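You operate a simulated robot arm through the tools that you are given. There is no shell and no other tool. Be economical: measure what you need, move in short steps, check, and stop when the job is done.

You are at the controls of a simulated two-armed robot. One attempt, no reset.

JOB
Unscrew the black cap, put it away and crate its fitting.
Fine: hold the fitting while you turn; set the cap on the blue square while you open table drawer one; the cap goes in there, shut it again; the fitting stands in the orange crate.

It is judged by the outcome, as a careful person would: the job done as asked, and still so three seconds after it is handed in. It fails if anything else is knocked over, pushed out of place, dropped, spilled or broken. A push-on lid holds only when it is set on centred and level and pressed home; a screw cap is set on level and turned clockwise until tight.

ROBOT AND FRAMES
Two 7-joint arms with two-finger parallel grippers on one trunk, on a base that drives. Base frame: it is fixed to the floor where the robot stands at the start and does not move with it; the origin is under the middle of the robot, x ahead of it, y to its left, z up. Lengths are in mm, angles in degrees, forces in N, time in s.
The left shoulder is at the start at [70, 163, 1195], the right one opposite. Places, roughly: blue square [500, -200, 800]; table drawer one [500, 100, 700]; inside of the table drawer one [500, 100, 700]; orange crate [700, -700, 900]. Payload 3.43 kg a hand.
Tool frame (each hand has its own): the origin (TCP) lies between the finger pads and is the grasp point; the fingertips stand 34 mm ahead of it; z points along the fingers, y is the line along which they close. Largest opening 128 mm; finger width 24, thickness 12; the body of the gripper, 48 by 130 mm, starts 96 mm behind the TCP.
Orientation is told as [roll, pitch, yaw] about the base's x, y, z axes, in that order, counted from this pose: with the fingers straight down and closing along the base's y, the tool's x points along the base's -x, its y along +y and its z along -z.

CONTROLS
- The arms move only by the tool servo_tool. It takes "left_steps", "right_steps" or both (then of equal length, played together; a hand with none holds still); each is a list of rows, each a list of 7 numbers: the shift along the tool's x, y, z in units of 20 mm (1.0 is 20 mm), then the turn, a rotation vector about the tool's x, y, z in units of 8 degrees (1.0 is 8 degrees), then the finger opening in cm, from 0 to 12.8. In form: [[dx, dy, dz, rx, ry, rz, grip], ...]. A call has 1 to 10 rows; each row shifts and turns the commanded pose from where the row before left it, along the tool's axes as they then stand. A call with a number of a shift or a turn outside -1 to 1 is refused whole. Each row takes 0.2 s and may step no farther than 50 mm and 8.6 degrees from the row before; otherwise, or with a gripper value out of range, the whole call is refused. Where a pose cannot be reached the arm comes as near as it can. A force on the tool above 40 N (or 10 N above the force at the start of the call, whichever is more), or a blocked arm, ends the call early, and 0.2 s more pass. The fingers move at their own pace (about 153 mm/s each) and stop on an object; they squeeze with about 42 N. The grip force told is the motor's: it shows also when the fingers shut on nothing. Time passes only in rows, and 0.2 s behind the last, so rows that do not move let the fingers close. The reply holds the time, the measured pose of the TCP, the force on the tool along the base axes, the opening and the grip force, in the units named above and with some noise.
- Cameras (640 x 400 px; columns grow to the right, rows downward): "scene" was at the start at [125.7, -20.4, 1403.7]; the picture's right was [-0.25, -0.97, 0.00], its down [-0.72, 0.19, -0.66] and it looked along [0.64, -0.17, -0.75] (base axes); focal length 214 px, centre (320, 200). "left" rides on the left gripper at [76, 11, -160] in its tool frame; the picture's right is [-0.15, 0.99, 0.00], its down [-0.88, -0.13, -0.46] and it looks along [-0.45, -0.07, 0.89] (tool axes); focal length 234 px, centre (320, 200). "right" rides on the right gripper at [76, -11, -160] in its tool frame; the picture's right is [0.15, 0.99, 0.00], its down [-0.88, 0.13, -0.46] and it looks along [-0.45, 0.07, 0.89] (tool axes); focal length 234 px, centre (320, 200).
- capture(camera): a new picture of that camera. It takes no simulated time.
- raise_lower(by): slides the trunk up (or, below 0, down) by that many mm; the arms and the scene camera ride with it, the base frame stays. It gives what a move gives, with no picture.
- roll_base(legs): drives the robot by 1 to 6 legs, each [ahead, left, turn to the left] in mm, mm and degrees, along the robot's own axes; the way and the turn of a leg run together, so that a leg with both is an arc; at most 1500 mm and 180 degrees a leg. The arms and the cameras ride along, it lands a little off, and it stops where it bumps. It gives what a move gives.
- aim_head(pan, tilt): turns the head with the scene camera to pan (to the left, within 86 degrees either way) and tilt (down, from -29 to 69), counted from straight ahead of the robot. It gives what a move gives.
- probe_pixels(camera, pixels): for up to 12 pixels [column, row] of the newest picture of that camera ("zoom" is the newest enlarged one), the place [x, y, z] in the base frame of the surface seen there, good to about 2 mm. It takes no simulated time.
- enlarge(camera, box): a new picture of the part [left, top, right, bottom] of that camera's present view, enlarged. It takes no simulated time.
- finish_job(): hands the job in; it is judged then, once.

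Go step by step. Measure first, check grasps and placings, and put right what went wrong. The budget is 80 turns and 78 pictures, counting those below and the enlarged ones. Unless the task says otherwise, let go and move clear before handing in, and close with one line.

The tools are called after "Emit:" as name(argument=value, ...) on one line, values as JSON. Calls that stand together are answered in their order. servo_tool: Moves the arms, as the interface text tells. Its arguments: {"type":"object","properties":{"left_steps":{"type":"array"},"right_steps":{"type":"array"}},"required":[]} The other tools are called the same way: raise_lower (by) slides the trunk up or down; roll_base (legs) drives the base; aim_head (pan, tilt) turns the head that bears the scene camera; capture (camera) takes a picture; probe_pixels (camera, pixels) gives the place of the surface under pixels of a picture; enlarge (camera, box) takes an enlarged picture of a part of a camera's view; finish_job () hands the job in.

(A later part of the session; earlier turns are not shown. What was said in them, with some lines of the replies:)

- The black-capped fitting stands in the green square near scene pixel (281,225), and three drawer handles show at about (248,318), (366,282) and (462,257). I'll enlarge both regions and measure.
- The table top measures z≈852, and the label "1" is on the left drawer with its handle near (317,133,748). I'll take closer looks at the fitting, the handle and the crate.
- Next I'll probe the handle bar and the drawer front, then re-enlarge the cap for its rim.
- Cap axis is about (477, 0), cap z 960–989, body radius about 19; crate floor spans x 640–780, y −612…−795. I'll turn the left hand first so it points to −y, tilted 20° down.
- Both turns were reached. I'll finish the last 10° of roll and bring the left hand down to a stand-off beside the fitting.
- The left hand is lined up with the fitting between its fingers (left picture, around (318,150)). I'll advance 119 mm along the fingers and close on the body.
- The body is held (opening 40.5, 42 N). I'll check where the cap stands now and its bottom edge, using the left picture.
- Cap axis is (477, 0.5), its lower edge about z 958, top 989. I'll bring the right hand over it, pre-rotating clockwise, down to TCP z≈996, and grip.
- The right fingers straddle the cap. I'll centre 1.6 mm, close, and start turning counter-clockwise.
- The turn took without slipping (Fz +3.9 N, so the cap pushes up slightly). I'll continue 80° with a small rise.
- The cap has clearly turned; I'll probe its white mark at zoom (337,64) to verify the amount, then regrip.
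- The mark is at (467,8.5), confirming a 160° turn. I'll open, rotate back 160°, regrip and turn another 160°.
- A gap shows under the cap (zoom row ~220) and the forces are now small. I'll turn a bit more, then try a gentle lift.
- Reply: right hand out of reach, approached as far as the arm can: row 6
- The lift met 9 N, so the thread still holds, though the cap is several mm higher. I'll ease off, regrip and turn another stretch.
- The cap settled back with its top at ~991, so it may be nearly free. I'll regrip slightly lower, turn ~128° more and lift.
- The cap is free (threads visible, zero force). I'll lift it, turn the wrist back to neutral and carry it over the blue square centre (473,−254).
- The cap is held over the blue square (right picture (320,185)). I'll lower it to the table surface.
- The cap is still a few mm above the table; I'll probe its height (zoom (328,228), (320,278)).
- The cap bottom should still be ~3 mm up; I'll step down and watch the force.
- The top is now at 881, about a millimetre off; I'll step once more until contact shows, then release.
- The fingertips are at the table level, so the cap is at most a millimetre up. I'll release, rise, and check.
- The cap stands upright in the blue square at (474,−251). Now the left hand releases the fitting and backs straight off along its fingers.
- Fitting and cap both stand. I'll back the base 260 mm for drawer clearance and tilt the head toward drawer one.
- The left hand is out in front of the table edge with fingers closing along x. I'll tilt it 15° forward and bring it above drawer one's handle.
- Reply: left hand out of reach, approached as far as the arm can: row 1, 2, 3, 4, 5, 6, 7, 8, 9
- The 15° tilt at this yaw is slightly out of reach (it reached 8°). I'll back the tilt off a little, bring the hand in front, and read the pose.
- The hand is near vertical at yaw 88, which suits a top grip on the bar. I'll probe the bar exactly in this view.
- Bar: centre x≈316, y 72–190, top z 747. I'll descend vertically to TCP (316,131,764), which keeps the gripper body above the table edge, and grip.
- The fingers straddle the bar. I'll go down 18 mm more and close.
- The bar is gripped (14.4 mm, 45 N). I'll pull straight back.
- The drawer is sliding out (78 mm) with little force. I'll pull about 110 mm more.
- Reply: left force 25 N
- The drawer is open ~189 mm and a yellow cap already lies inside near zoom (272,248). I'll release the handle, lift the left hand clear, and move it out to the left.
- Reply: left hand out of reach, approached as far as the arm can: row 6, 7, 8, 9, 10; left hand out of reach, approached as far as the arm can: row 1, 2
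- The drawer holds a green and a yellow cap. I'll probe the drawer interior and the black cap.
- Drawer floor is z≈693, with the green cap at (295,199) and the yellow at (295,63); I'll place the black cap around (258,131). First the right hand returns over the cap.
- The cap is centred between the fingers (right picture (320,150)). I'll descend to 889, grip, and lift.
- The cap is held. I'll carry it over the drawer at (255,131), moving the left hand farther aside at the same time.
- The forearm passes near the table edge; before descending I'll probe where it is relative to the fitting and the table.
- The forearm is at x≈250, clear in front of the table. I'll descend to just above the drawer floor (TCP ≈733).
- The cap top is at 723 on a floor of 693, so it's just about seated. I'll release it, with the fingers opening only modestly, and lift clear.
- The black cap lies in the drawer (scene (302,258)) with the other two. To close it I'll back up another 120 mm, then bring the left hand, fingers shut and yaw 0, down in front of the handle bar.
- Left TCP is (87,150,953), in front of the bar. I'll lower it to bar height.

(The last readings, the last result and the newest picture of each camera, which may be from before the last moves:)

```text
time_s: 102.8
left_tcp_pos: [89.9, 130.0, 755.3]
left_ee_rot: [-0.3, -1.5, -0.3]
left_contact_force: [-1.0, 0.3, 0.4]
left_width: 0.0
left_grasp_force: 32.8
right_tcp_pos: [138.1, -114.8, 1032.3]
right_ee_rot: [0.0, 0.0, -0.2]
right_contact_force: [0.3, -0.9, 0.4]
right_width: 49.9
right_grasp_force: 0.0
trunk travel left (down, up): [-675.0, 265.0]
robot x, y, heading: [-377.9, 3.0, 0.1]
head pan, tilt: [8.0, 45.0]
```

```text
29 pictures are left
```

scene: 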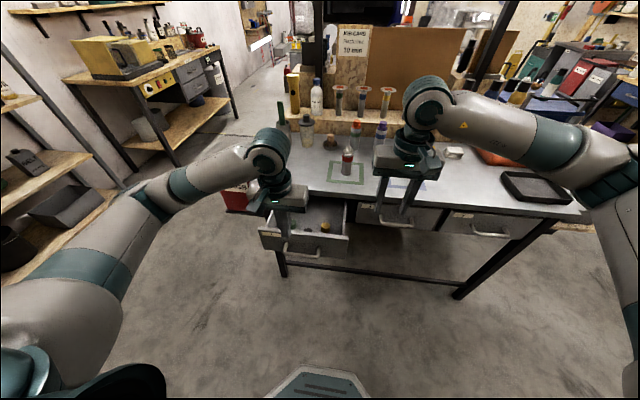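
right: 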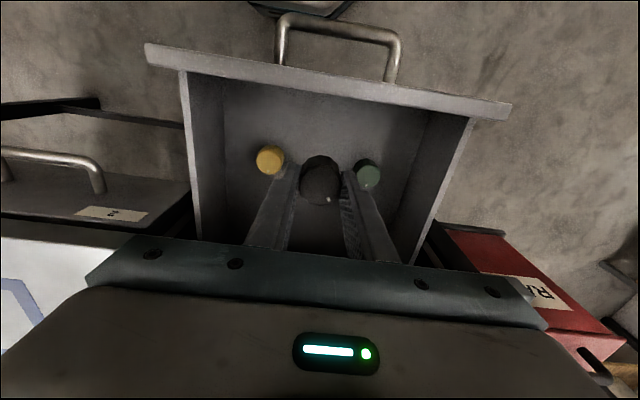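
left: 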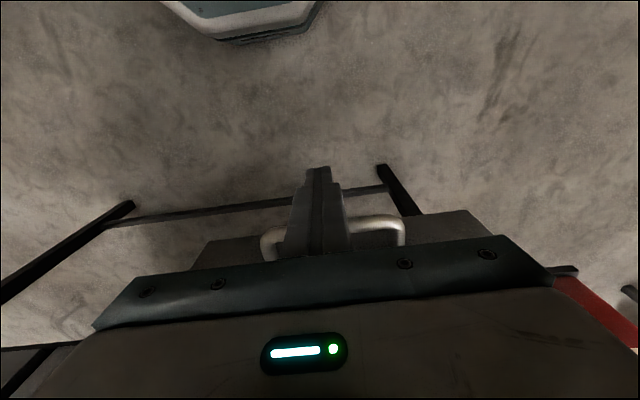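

The fingers are centred in front of the bar. I'll push the drawer in steadily.

Emit:
servo_tool(left_steps=[[-0.5, 0, 0, 0, 0, 0, 0], [-0.6, 0, 0, 0, 0, 0, 0], [-0.7, 0, 0, 0, 0, 0, 0], [-0.7, 0, 0, 0, 0, 0, 0], [-0.7, 0, 0, 0, 0, 0, 0], [-0.7, 0, 0, 0, 0, 0, 0], [-0.7, 0, 0, 0, 0, 0, 0], [-0.7, 0, 0, 0, 0, 0, 0], [-0.7, 0, 0, 0, 0, 0, 0], [-0.6, 0, 0, 0, 0, 0, 0]])

Emit:
servo_tool(left_steps=[[-0.6, 0, 0, 0, 0, 0, 0], [-0.6, 0, 0, 0, 0, 0, 0], [-0.6, 0, 0, 0, 0, 0, 0], [-0.5, 0, 0, 0, 0, 0, 0], [-0.5, 0, 0, 0, 0, 0, 0]])

Emit:
enlarge(camera="scene", box=[220, 140, 460, 290])

```text
time_s: 105.0
left_tcp_pos: [223.5, 129.6, 757.7]
left_ee_rot: [-0.3, -1.5, -0.1]
left_contact_force: [0.1, 0.9, -1.1]
left_width: 0.0
left_grasp_force: 33.5
right_tcp_pos: [138.1, -114.6, 1032.5]
right_ee_rot: [-0.1, 0.0, -0.2]
right_contact_force: [-0.3, 1.0, 0.6]
right_width: 50.2
right_grasp_force: 0.0
trunk travel left (down, up): [-675.0, 265.0]
robot x, y, heading: [-376.5, -0.6, -0.3]
head pan, tilt: [8.0, 45.0]
```

```text
time_s: 106.2
left_tcp_pos: [279.6, 128.4, 757.4]
left_ee_rot: [-0.2, -1.6, -0.2]
left_contact_force: [0.5, -0.2, -0.1]
left_width: 0.0
left_grasp_force: 33.2
right_tcp_pos: [137.0, -113.3, 1032.8]
right_ee_rot: [-0.1, 0.0, -0.1]
right_contact_force: [-0.5, 1.1, 0.5]
right_width: 50.0
right_grasp_force: 0.1
trunk travel left (down, up): [-675.0, 265.0]
robot x, y, heading: [-377.9, 1.0, -0.2]
head pan, tilt: [8.0, 45.0]
```

```text
2.67 times, centred on (340, 215) of scene
```

zoom: 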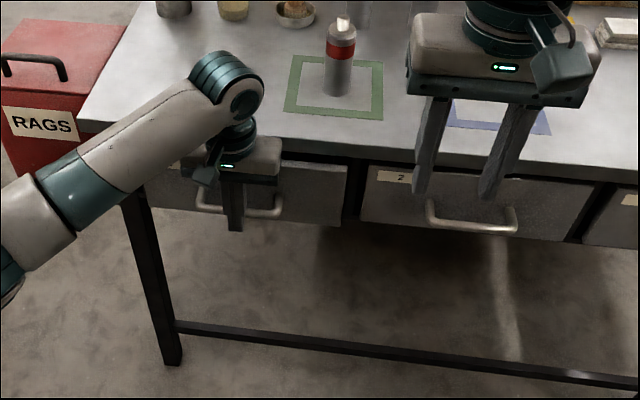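

The drawer is nearly shut (TCP 280 of about 298). I'll finish with small pushes until resistance shows.

Emit:
servo_tool(left_steps=[[-0.2, 0, 0, 0, 0, 0, 0], [-0.2, 0, 0, 0, 0, 0, 0], [-0.2, 0, 0, 0, 0, 0, 0], [-0.15, 0, 0, 0, 0, 0, 0], [-0.15, 0, 0, 0, 0, 0, 0], [-0.1, 0, 0, 0, 0, 0, 0]])

Emit:
enlarge(camera="scene", box=[260, 180, 360, 240])

Emit:
probe_pixels(camera="zoom", pixels=[[330, 130], [400, 130], [170, 130], [400, 180], [590, 130], [500, 100]])

```text
time_s: 107.6
left_tcp_pos: [298.8, 129.6, 759.0]
left_ee_rot: [-0.4, -1.2, -0.2]
left_contact_force: [-7.4, 0.6, 0.1]
left_width: 0.0
left_grasp_force: 33.0
right_tcp_pos: [136.7, -112.8, 1033.5]
right_ee_rot: [0.0, 0.0, -0.2]
right_contact_force: [0.0, 0.8, 0.1]
right_width: 49.9
right_grasp_force: 0.0
trunk travel left (down, up): [-675.0, 265.0]
robot x, y, heading: [-375.6, 1.7, 0.1]
head pan, tilt: [8.0, 45.0]
```

```text
6.40 times, centred on (310, 210) of scene
```

zoom: 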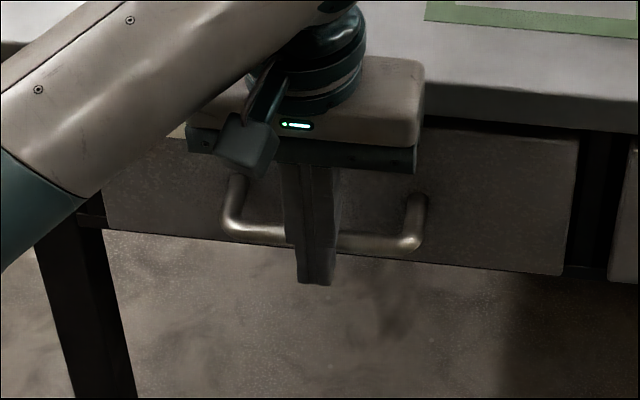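

```text
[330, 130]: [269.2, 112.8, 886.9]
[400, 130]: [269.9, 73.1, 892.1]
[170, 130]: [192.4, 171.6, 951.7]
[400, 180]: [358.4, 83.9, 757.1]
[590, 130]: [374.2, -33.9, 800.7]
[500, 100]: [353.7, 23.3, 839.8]
```

The panel is at x=358, as at the start, with 7 N resistance. One last small press, then back off and raise the left hand.

Emit:
servo_tool(left_steps=[[-0.1, 0, 0, 0, 0, 0, 0], [-0.1, 0, 0, 0, 0, 0, 0], [0.5, 0, 0, 0, 0, 0, 0], [1, 0, 0, 0, 0, 0, 0], [1, 0, 0, 0, 0, 0, 0], [1, 0, 0, 0, 0, 0, 0], [0.5, 0, -1, 0, 0, 0, 0], [0, 0, -1, 0, 0, 0, 0], [0, 0, -1, 0, 0, 0, 0], [0, 0, -1, 0, 0, 0, 0]])

Emit:
servo_tool(left_steps=[[0, 1, -1, 0, 0, 0, 0], [0, 1, -1, 0, 0, 0, 0], [0, 1, -1, 0, 0, 0, 0], [0, 1, -1, 0, 0, 0, 0], [0, 1, -1, 0, 0, 0, 0], [0, 1, -1, 0, 0, 0, 0], [0, 1, -1, 0, 0, 0, 0], [0, 0, -1, 0, 0, 0, 0], [0, 0, -1, 0, 0, 0, 0], [0, 0, -1, 0, 0, 0, 0]], right_steps=[[0, 0, -1, 0, 0, 0, 7], [0, 0, -1, 0, 0, 0, 7], [0, 0, -1, 0, 0, 0, 7], [0, 0, -1, 0, 0, 0, 7], [0, 0, -1, 0, 0, 0, 7], [0, 0, 0, 0, 0, 0, 7], [0, 0, 0, 0, 0, 0, 7], [0, 0, 0, 0, 0, 0, 7], [0, 0, 0, 0, 0, 0, 7], [0, 0, 0, 0, 0, 0, 7]])

Emit:
enlarge(camera="scene", box=[240, 140, 440, 265])

Emit:
probe_pixels(camera="zoom", pixels=[[200, 200], [250, 215], [220, 270], [350, 30], [345, 70], [345, 110], [430, 220]])

```text
time_s: 109.8
left_tcp_pos: [223.5, 128.7, 836.8]
left_ee_rot: [-0.3, -1.4, -0.2]
left_contact_force: [0.2, 0.2, 0.4]
left_width: 0.2
left_grasp_force: 33.0
right_tcp_pos: [137.1, -113.7, 1033.4]
right_ee_rot: [0.0, 0.1, -0.2]
right_contact_force: [-0.2, -0.2, -0.1]
right_width: 50.0
right_grasp_force: 0.1
trunk travel left (down, up): [-675.0, 265.0]
robot x, y, heading: [-376.3, 3.5, 0.1]
head pan, tilt: [8.0, 45.0]
```

```text
time_s: 112.0
left_tcp_pos: [217.8, 270.7, 1036.4]
left_ee_rot: [-0.3, -1.4, -0.2]
left_contact_force: [-0.7, 0.5, 0.1]
left_width: 0.0
left_grasp_force: 33.3
right_tcp_pos: [137.1, -113.5, 1132.3]
right_ee_rot: [0.0, -0.1, -0.1]
right_contact_force: [1.0, 0.3, 0.8]
right_width: 69.9
right_grasp_force: 0.2
trunk travel left (down, up): [-675.0, 265.0]
robot x, y, heading: [-378.7, 3.2, 0.1]
head pan, tilt: [8.0, 45.0]
```

```text
3.20 times, centred on (340, 202) of scene
```

zoom: 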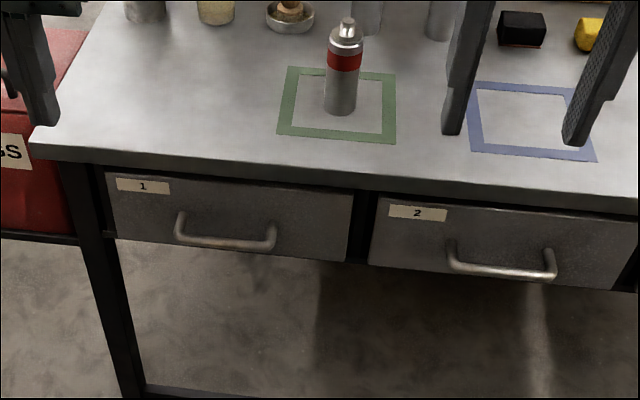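

```text
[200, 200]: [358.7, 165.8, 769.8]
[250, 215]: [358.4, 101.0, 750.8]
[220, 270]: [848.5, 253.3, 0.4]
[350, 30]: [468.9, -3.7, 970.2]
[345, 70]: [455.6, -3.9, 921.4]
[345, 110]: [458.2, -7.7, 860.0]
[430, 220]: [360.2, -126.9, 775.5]
```

Drawer one is shut (panel x≈358) and the fitting stands at (477,0). I'll raise the left hand well clear of the bench items, then drive forward to the starting spot to pick up the fitting.

Emit:
servo_tool(left_steps=[[0.5, 0, -1, 0, 0, 0, 0], [0.5, 0, -1, 0, 0, 0, 0], [0.5, 0, -1, 0, 0, 0, 0], [0.5, 0, -1, 0, 0, 0, 0], [0.5, 0, -1, 0, 0, 0, 0], [0, 0, -1, 0, 0, 0, 0], [0, 0, -1, 0, 0, 0, 0], [0, 0, -1, 0, 0, 0, 0], [0, 0, -1, 0, 0, 0, 0], [0, 0, -1, 0, 0, 0, 0]])

Emit:
roll_base(legs=[[350, 0, 0]])

Emit:
capture(camera="right")

```text
time_s: 114.2
left_tcp_pos: [162.1, 271.1, 1237.8]
left_ee_rot: [-0.3, -1.5, -0.2]
left_contact_force: [0.2, -0.8, 0.0]
left_width: 0.1
left_grasp_force: 33.1
right_tcp_pos: [136.6, -113.3, 1133.6]
right_ee_rot: [0.0, 0.0, -0.1]
right_contact_force: [0.1, 0.3, -0.1]
right_width: 70.0
right_grasp_force: 0.0
trunk travel left (down, up): [-675.0, 265.0]
robot x, y, heading: [-374.9, 2.1, -0.1]
head pan, tilt: [8.0, 45.0]
```

```text
time_s: 116.4
left_tcp_pos: [510.8, 272.2, 1238.2]
left_ee_rot: [-0.3, -1.3, -0.2]
left_contact_force: [0.5, -0.7, -0.3]
left_width: 0.0
left_grasp_force: 32.6
right_tcp_pos: [486.6, -113.2, 1132.6]
right_ee_rot: [0.0, 0.0, -0.2]
right_contact_force: [0.4, -0.2, -0.5]
right_width: 70.0
right_grasp_force: 0.1
trunk travel left (down, up): [-675.0, 265.0]
robot x, y, heading: [-25.1, -0.7, -0.4]
head pan, tilt: [8.0, 45.0]
```

```text
25 pictures are left
```

right: 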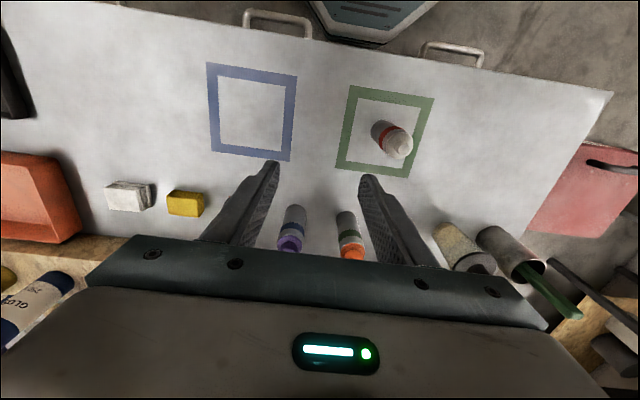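

I'll bring the right hand over the fitting at height and check centring.

Emit:
servo_tool(right_steps=[[0.08, 0.946, 0, 0, 0, 0, 7], [0.08, 0.946, 0, 0, 0, 0, 7], [0.08, 0.946, 0, 0, 0, 0, 7], [0.08, 0.946, 0, 0, 0, 0, 7], [0.08, 0.946, 0, 0, 0, 0, 7], [0.08, 0.946, 0, 0, 0, 0, 7], [0, 0, 0.9, 0, 0, 0, 7], [0, 0, 0.9, 0, 0, 0, 7], [0, 0, 0.9, 0, 0, 0, 7], [0, 0, 0.6, 0, 0, 0, 7]])

Emit:
capture(camera="right")

Emit:
probe_pixels(camera="right", pixels=[[320, 165], [320, 180], [320, 195], [320, 150]])

```text
time_s: 118.6
left_tcp_pos: [511.6, 272.1, 1238.3]
left_ee_rot: [-0.3, -1.4, -0.1]
left_contact_force: [0.0, 0.3, -1.0]
left_width: 0.1
left_grasp_force: 33.8
right_tcp_pos: [477.5, -0.0, 1066.3]
right_ee_rot: [0.0, 0.0, -0.3]
right_contact_force: [0.3, -0.7, 0.4]
right_width: 70.1
right_grasp_force: 0.0
trunk travel left (down, up): [-675.0, 265.0]
robot x, y, heading: [-27.1, -1.3, -0.1]
head pan, tilt: [8.0, 45.0]
```

```text
24 pictures are left
```

right: 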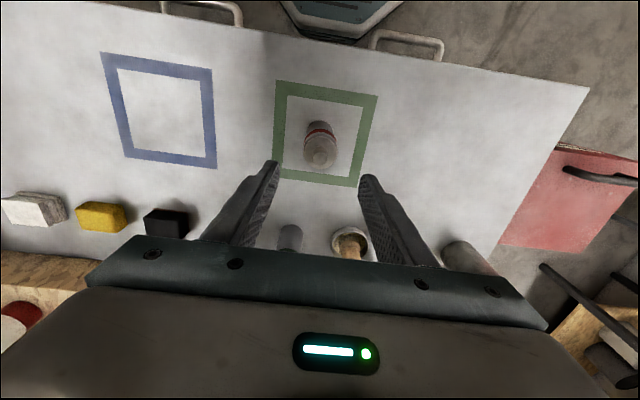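

```text
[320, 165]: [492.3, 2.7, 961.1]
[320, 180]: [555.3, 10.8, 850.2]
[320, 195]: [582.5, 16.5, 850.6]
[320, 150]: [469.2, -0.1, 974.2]
```

Centred. I'll descend to TCP ≈937, grip the body and lift.

Emit:
servo_tool(right_steps=[[0, 0, 1, 0, 0, 0, 7], [0, 0, 1, 0, 0, 0, 7], [0, 0, 1, 0, 0, 0, 7], [0, 0, 1, 0, 0, 0, 7], [0, 0, 1, 0, 0, 0, 7], [0, 0, 1, 0, 0, 0, 7], [0, 0, 0.45, 0, 0, 0, 7], [0, 0, 0, 0, 0, 0, 5], [0, 0, 0, 0, 0, 0, 3], [0, 0, 0, 0, 0, 0, 3]])

Emit:
servo_tool(right_steps=[[0, 0, -0.5, 0, 0, 0, 3], [0, 0, -1, 0, 0, 0, 3], [0, 0, -1, 0, 0, 0, 3], [0, 0, -1, 0, 0, 0, 3], [0, 0, -1, 0, 0, 0, 3], [0, 0, -1, 0, 0, 0, 3], [0, 0, -1, 0, 0, 0, 3], [0, 0, -1, 0, 0, 0, 3], [0, 0, -1, 0, 0, 0, 3], [0, 0, -1, 0, 0, 0, 3]])

Emit:
aim_head(pan=-25, tilt=45)

Emit:
capture(camera="scene")

```text
time_s: 120.8
left_tcp_pos: [510.0, 270.0, 1236.9]
left_ee_rot: [-0.4, -1.5, -0.1]
left_contact_force: [0.7, -0.5, -0.2]
left_width: 0.1
left_grasp_force: 32.6
right_tcp_pos: [477.1, -0.3, 937.8]
right_ee_rot: [-0.1, 0.1, -0.2]
right_contact_force: [1.6, 0.0, 0.6]
right_width: 41.3
right_grasp_force: 41.9
trunk travel left (down, up): [-675.0, 265.0]
robot x, y, heading: [-29.1, -1.3, -0.1]
head pan, tilt: [8.0, 45.0]
```

```text
time_s: 123.0
left_tcp_pos: [510.9, 271.2, 1237.7]
left_ee_rot: [-0.3, -1.5, 0.0]
left_contact_force: [0.0, -0.9, 0.6]
left_width: 0.1
left_grasp_force: 32.9
right_tcp_pos: [477.8, -0.2, 1126.6]
right_ee_rot: [0.1, 0.0, -0.2]
right_contact_force: [-0.1, -0.4, -2.5]
right_width: 40.8
right_grasp_force: 41.1
trunk travel left (down, up): [-675.0, 265.0]
robot x, y, heading: [-28.3, -0.5, -0.3]
head pan, tilt: [8.0, 45.0]
```

```text
time_s: 124.0
left_tcp_pos: [511.8, 272.5, 1236.5]
left_ee_rot: [-0.2, -1.5, -0.1]
left_contact_force: [-0.1, -0.3, -0.7]
left_width: 0.1
left_grasp_force: 33.0
right_tcp_pos: [478.3, 0.2, 1126.1]
right_ee_rot: [0.0, 0.0, -0.2]
right_contact_force: [0.0, -0.2, -2.6]
right_width: 41.4
right_grasp_force: 42.1
trunk travel left (down, up): [-675.0, 265.0]
robot x, y, heading: [-28.1, -2.2, -0.1]
head pan, tilt: [-25.0, 45.0]
```

```text
23 pictures are left
```

scene: 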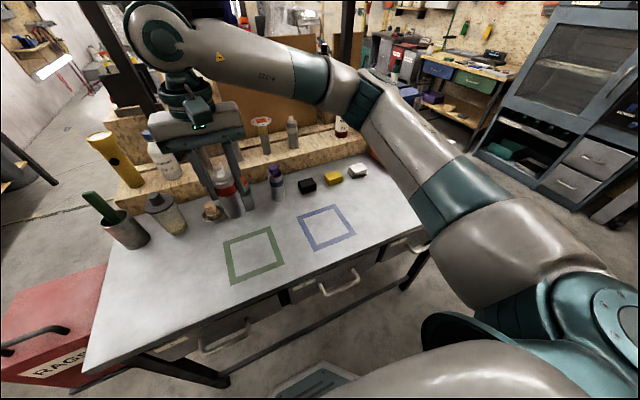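

The fitting is held and lifted (41 mm, weight ~2.5 N). I'll strafe the base 430 mm to the right to bring the crate within reach.

Emit:
roll_base(legs=[[0, -430, 0]])

Emit:
capture(camera="scene")

Emit:
capture(camera="right")

```text
time_s: 126.7
left_tcp_pos: [510.8, -168.9, 1237.2]
left_ee_rot: [-0.3, -1.4, 0.0]
left_contact_force: [-0.5, -0.6, -0.5]
left_width: 0.0
left_grasp_force: 33.1
right_tcp_pos: [476.6, -440.6, 1127.7]
right_ee_rot: [-0.1, 0.0, -0.3]
right_contact_force: [0.3, 0.4, -2.4]
right_width: 41.0
right_grasp_force: 42.1
trunk travel left (down, up): [-675.0, 265.0]
robot x, y, heading: [-31.0, -442.8, -0.1]
head pan, tilt: [-25.0, 45.0]
```

```text
22 pictures are left
```

scene: 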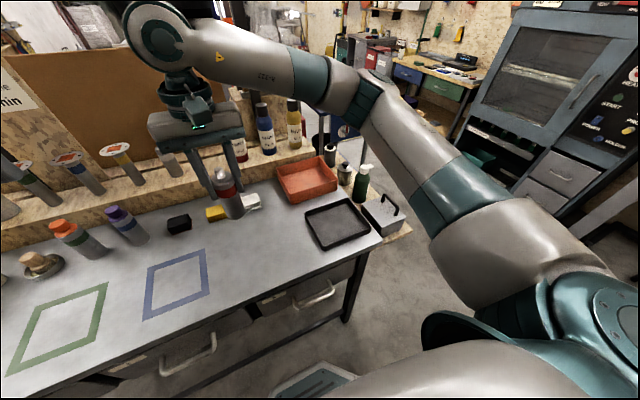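

```text
21 pictures are left
```

right: 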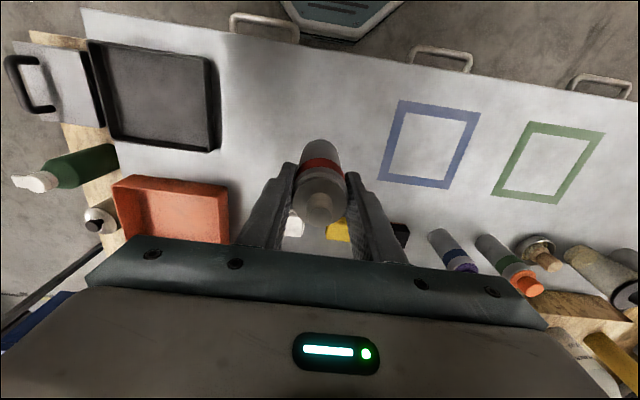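

The crate is in reach. I'll carry the fitting over the crate centre, about (702,−704).

Emit:
servo_tool(right_steps=[[-0.86, -1, 0, 0, 0, 0, 3], [-0.86, -1, 0, 0, 0, 0, 3], [-0.86, -1, 0, 0, 0, 0, 3], [-0.86, -1, 0, 0, 0, 0, 3], [-0.86, -1, 0, 0, 0, 0, 3], [-0.86, -1, 0, 0, 0, 0, 3], [-0.86, -1, 0, 0, 0, 0, 3], [-0.86, -1, 0, 0, 0, 0, 3], [-0.86, -1, 0, 0, 0, 0, 3], [-0.86, -1, 0, 0, 0, 0, 3]])

Emit:
servo_tool(right_steps=[[-0.86, -1, 0, 0, 0, 0, 3], [-0.86, -1, 0, 0, 0, 0, 3], [-0.9, -1, 0, 0, 0, 0, 3], [0, -0.15, 0.8, 0, 0, 0, 3], [0, 0, 0.8, 0, 0, 0, 3], [0, 0, 0.8, 0, 0, 0, 3], [0, 0, 0.8, 0, 0, 0, 3]])

Emit:
aim_head(pan=-20, tilt=40)

Emit:
capture(camera="scene")

Emit:
capture(camera="right")

```text
time_s: 128.9
left_tcp_pos: [510.8, -169.1, 1237.3]
left_ee_rot: [-0.4, -1.4, -0.1]
left_contact_force: [-0.2, 1.1, -0.4]
left_width: 0.2
left_grasp_force: 32.5
right_tcp_pos: [648.0, -642.6, 1126.8]
right_ee_rot: [0.0, 0.0, -0.2]
right_contact_force: [0.6, 0.2, -2.9]
right_width: 40.8
right_grasp_force: 41.9
trunk travel left (down, up): [-675.0, 265.0]
robot x, y, heading: [-26.0, -436.1, -0.2]
head pan, tilt: [-25.0, 45.0]
```

```text
time_s: 130.5
left_tcp_pos: [510.4, -170.1, 1238.2]
left_ee_rot: [-0.3, -1.4, -0.1]
left_contact_force: [0.4, -0.2, 0.6]
left_width: 0.0
left_grasp_force: 33.1
right_tcp_pos: [700.9, -704.1, 1060.8]
right_ee_rot: [-0.1, 0.0, -0.2]
right_contact_force: [-0.2, 0.0, -2.8]
right_width: 41.4
right_grasp_force: 41.7
trunk travel left (down, up): [-675.0, 265.0]
robot x, y, heading: [-32.8, -444.0, -0.4]
head pan, tilt: [-25.0, 45.0]
```

```text
time_s: 131.2
left_tcp_pos: [510.4, -168.7, 1236.6]
left_ee_rot: [-0.3, -1.4, -0.1]
left_contact_force: [-1.0, 0.5, 0.3]
left_width: 0.0
left_grasp_force: 32.9
right_tcp_pos: [700.8, -703.7, 1062.7]
right_ee_rot: [0.1, 0.1, -0.2]
right_contact_force: [0.4, 0.5, -2.1]
right_width: 40.8
right_grasp_force: 41.8
trunk travel left (down, up): [-675.0, 265.0]
robot x, y, heading: [-28.2, -442.9, -0.2]
head pan, tilt: [-20.0, 40.0]
```

```text
20 pictures are left
```

scene: 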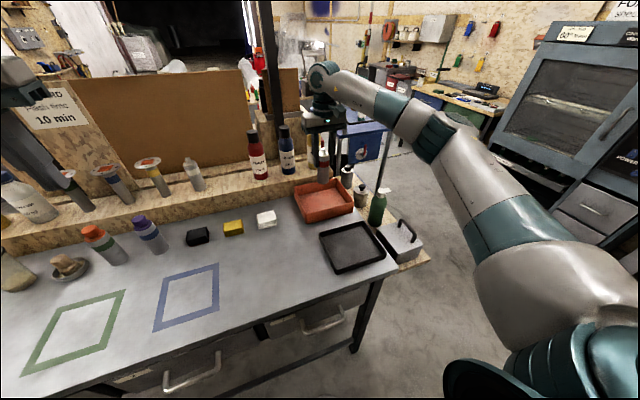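

```text
19 pictures are left
```

right: 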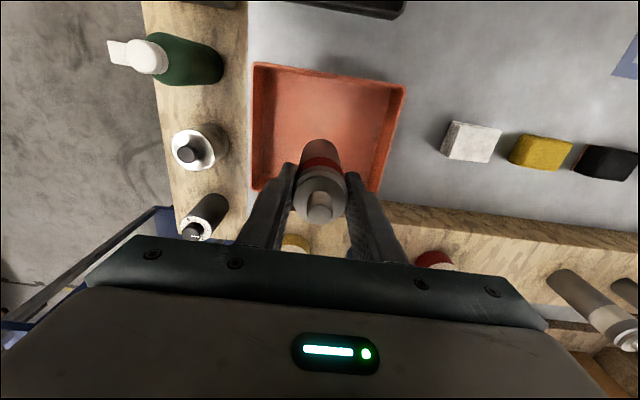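

The fitting is over the crate. Bottles stand on the shelf behind it, so I'll check their distance from the gripper before descending.

Emit:
enlarge(camera="scene", box=[230, 60, 390, 230])

Emit:
probe_pixels(camera="right", pixels=[[296, 242], [305, 240], [432, 258], [205, 215], [185, 150], [330, 215], [300, 120], [260, 75], [400, 95]])

```text
2.35 times, centred on (310, 145) of scene
```

zoom: 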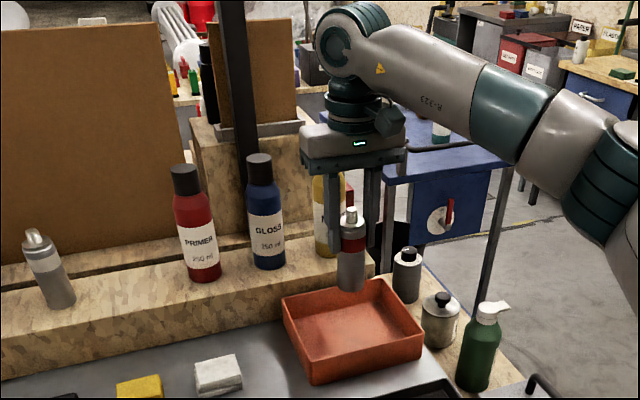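

```text
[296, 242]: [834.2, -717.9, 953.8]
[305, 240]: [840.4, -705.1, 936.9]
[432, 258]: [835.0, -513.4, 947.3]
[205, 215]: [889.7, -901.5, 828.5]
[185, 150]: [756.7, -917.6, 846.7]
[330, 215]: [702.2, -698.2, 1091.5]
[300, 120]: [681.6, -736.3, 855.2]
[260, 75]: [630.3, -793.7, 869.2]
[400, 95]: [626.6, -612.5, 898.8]
```

The nearest bottle is at x≈830, over 100 mm from the gripper. I'll lower the fitting to the crate floor (TCP ≈942).

Emit:
servo_tool(right_steps=[[0, 0, 1, 0, 0, 0, 3], [0, 0, 1, 0, 0, 0, 3], [0, 0, 1, 0, 0, 0, 3], [0, 0, 1, 0, 0, 0, 3], [0, 0, 1, 0, 0, 0, 3], [0, 0, 0.6, 0, 0, 0, 3], [0, 0, 0.2, 0, 0, 0, 3]])

Emit:
servo_tool(right_steps=[[0, 0, 0.1, 0, 0, 0, 3], [0, 0, 0.05, 0, 0, 0, 3]])

Emit:
enlarge(camera="scene", box=[270, 120, 390, 230])

```text
time_s: 132.8
left_tcp_pos: [508.4, -168.4, 1238.9]
left_ee_rot: [-0.4, -1.7, 0.0]
left_contact_force: [0.2, -0.1, -0.1]
left_width: 0.3
left_grasp_force: 33.0
right_tcp_pos: [700.0, -703.4, 952.2]
right_ee_rot: [0.1, -0.5, -0.1]
right_contact_force: [2.9, -2.8, 25.0]
right_width: 41.0
right_grasp_force: 41.6
trunk travel left (down, up): [-675.0, 265.0]
robot x, y, heading: [-28.4, -442.2, -0.2]
head pan, tilt: [-20.0, 40.0]
```

```text
time_s: 133.3
left_tcp_pos: [506.6, -168.6, 1238.3]
left_ee_rot: [-0.4, -1.6, -0.3]
left_contact_force: [1.1, 0.5, -0.1]
left_width: 0.1
left_grasp_force: 32.8
right_tcp_pos: [699.2, -701.6, 947.6]
right_ee_rot: [0.0, -0.2, 0.0]
right_contact_force: [1.1, 0.7, 26.7]
right_width: 40.5
right_grasp_force: 42.1
trunk travel left (down, up): [-675.0, 265.0]
robot x, y, heading: [-31.4, -442.5, -0.3]
head pan, tilt: [-20.0, 40.0]
```

```text
3.64 times, centred on (330, 175) of scene
```

zoom: 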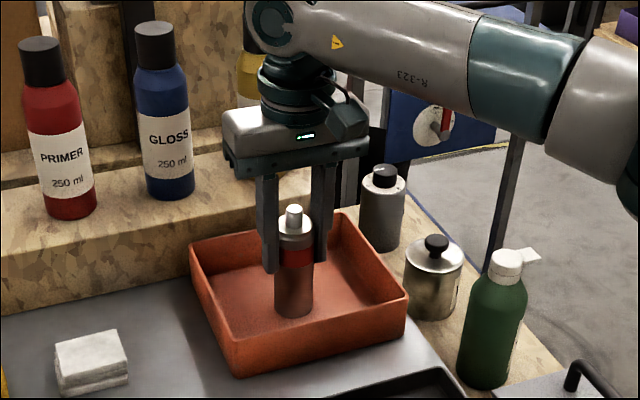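

Contact is made with the floor (26 N up), and the fitting is upright inside the crate. I'll relieve the press slightly before letting go.

Emit:
servo_tool(right_steps=[[0, 0, -0.1, 0, 0, 0, 3], [0, 0, 0, 0, 0, 0, 3]])

Emit:
enlarge(camera="right", box=[200, 40, 440, 260])

Emit:
probe_pixels(camera="zoom", pixels=[[320, 180], [320, 190], [320, 200], [250, 150], [400, 150], [320, 160], [320, 140]])

```text
time_s: 133.9
left_tcp_pos: [508.0, -168.4, 1237.6]
left_ee_rot: [-0.3, -1.5, -0.1]
left_contact_force: [-0.1, 0.6, 0.4]
left_width: 0.3
left_grasp_force: 32.8
right_tcp_pos: [698.6, -702.6, 947.0]
right_ee_rot: [0.0, -0.1, -0.2]
right_contact_force: [3.0, 5.2, 17.4]
right_width: 40.4
right_grasp_force: 42.1
trunk travel left (down, up): [-675.0, 265.0]
robot x, y, heading: [-29.9, -441.4, -0.3]
head pan, tilt: [-20.0, 40.0]
```

```text
1.82 times, centred on (320, 150) of right
```

zoom: 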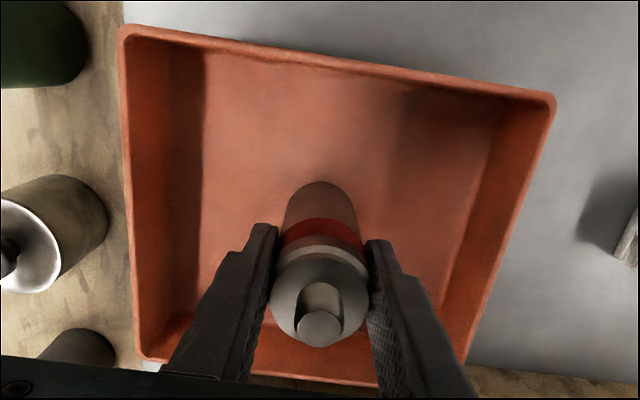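

```text
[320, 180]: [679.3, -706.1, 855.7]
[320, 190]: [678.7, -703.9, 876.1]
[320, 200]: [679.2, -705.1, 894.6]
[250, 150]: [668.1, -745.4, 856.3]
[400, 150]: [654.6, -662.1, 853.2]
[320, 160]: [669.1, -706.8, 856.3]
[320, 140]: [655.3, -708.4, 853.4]
```

The fitting stands upright on the crate floor (z≈855) at about (699,−704). I'll relieve a bit more, open, and rise straight up.

Emit:
servo_tool(right_steps=[[0, 0, -0.1, 0, 0, 0, 3], [0, 0, 0, 0, 0, 0, 4.5], [0, 0, 0, 0, 0, 0, 6.5], [0, 0, 0, 0, 0, 0, 7], [0, 0, -0.5, 0, 0, 0, 7], [0, 0, -1, 0, 0, 0, 7], [0, 0, -1, 0, 0, 0, 7], [0, 0, -1, 0, 0, 0, 7], [0, 0, -1, 0, 0, 0, 7], [0, 0, -1, 0, 0, 0, 7]])

Emit:
servo_tool(right_steps=[[0, 0, -1, 0, 0, 0, 7], [0, 0, -1, 0, 0, 0, 7], [0.5, 0, -1, 0, 0, 0, 7], [1, 0, -1, 0, 0, 0, 7], [1, 0, 0, 0, 0, 0, 7], [1, 0, 0, 0, 0, 0, 7], [1, 0, 0, 0, 0, 0, 7], [1, 0, 0, 0, 0, 0, 7]])

Emit:
aim_head(pan=0, tilt=48)

Emit:
capture(camera="scene")

Emit:
capture(camera="right")

```text
time_s: 136.2
left_tcp_pos: [510.2, -168.6, 1236.9]
left_ee_rot: [-0.3, -1.4, -0.2]
left_contact_force: [0.5, 0.2, -0.2]
left_width: 0.0
left_grasp_force: 33.1
right_tcp_pos: [700.4, -703.2, 1058.3]
right_ee_rot: [0.0, 0.1, -0.2]
right_contact_force: [0.0, -0.2, -0.7]
right_width: 69.9
right_grasp_force: 0.2
trunk travel left (down, up): [-675.0, 265.0]
robot x, y, heading: [-28.0, -441.7, 0.0]
head pan, tilt: [-20.0, 40.0]
```

```text
time_s: 137.9
left_tcp_pos: [510.3, -169.6, 1237.6]
left_ee_rot: [-0.3, -1.6, -0.1]
left_contact_force: [0.1, -0.1, -0.4]
left_width: 0.1
left_grasp_force: 33.2
right_tcp_pos: [590.6, -705.9, 1139.4]
right_ee_rot: [0.0, 0.0, -0.2]
right_contact_force: [-0.1, 0.5, 0.2]
right_width: 69.9
right_grasp_force: 0.0
trunk travel left (down, up): [-675.0, 265.0]
robot x, y, heading: [-28.5, -439.8, 0.1]
head pan, tilt: [-20.0, 40.0]
```

```text
time_s: 138.8
left_tcp_pos: [511.3, -169.9, 1237.6]
left_ee_rot: [-0.3, -1.4, -0.1]
left_contact_force: [0.6, 0.2, -1.4]
left_width: 0.1
left_grasp_force: 33.1
right_tcp_pos: [590.4, -705.0, 1139.4]
right_ee_rot: [0.0, 0.0, -0.2]
right_contact_force: [-0.3, 0.7, 0.3]
right_width: 70.1
right_grasp_force: 0.0
trunk travel left (down, up): [-675.0, 265.0]
robot x, y, heading: [-28.9, -443.4, -0.6]
head pan, tilt: [0.0, 48.0]
```

```text
15 pictures are left
```

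scene: 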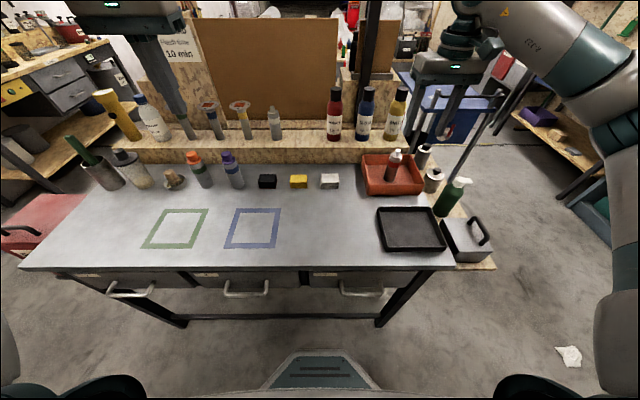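

```text
14 pictures are left
```

right: 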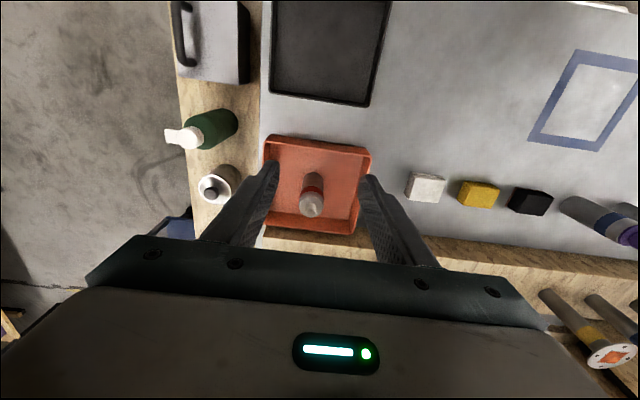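

The fitting stands in the crate, and everything else is in place. One last close check of drawer one and the crate.

Emit:
enlarge(camera="scene", box=[20, 220, 400, 320])

Emit:
probe_pixels(camera="scene", pixels=[[170, 282], [105, 280], [235, 276], [130, 291], [240, 290]])

Emit:
enlarge(camera="scene", box=[350, 130, 450, 210])

```text
1.68 times, centred on (210, 270) of scene
```

zoom: 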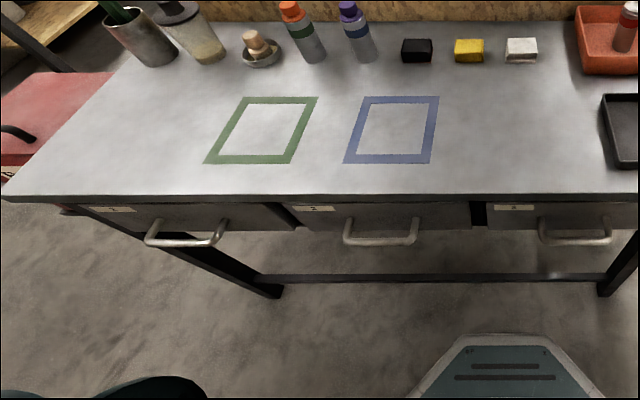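

```text
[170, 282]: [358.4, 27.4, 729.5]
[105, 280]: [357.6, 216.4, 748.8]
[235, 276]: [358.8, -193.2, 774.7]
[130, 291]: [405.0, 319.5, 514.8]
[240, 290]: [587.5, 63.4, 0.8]
```

```text
5.00 times, centred on (400, 170) of scene
```

zoom: 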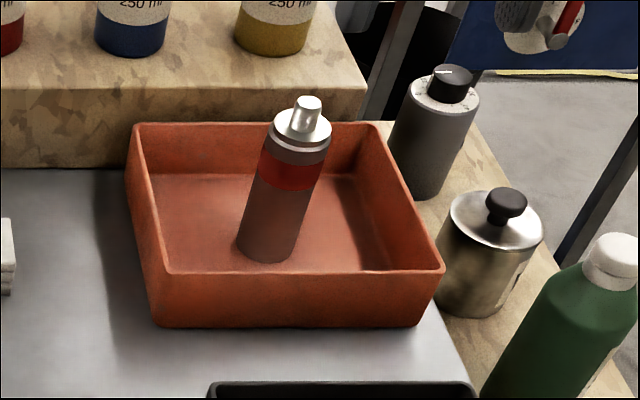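

Drawer one is flush with drawer two (x≈358), and the fitting stands upright in the orange crate with both hands clear. I'm handing it in.

Emit:
finish_job()

```text
The job is handed in.
```

I unscrewed the black cap and put it in table drawer one, which is shut again, and the fitting stands upright in the orange crate.
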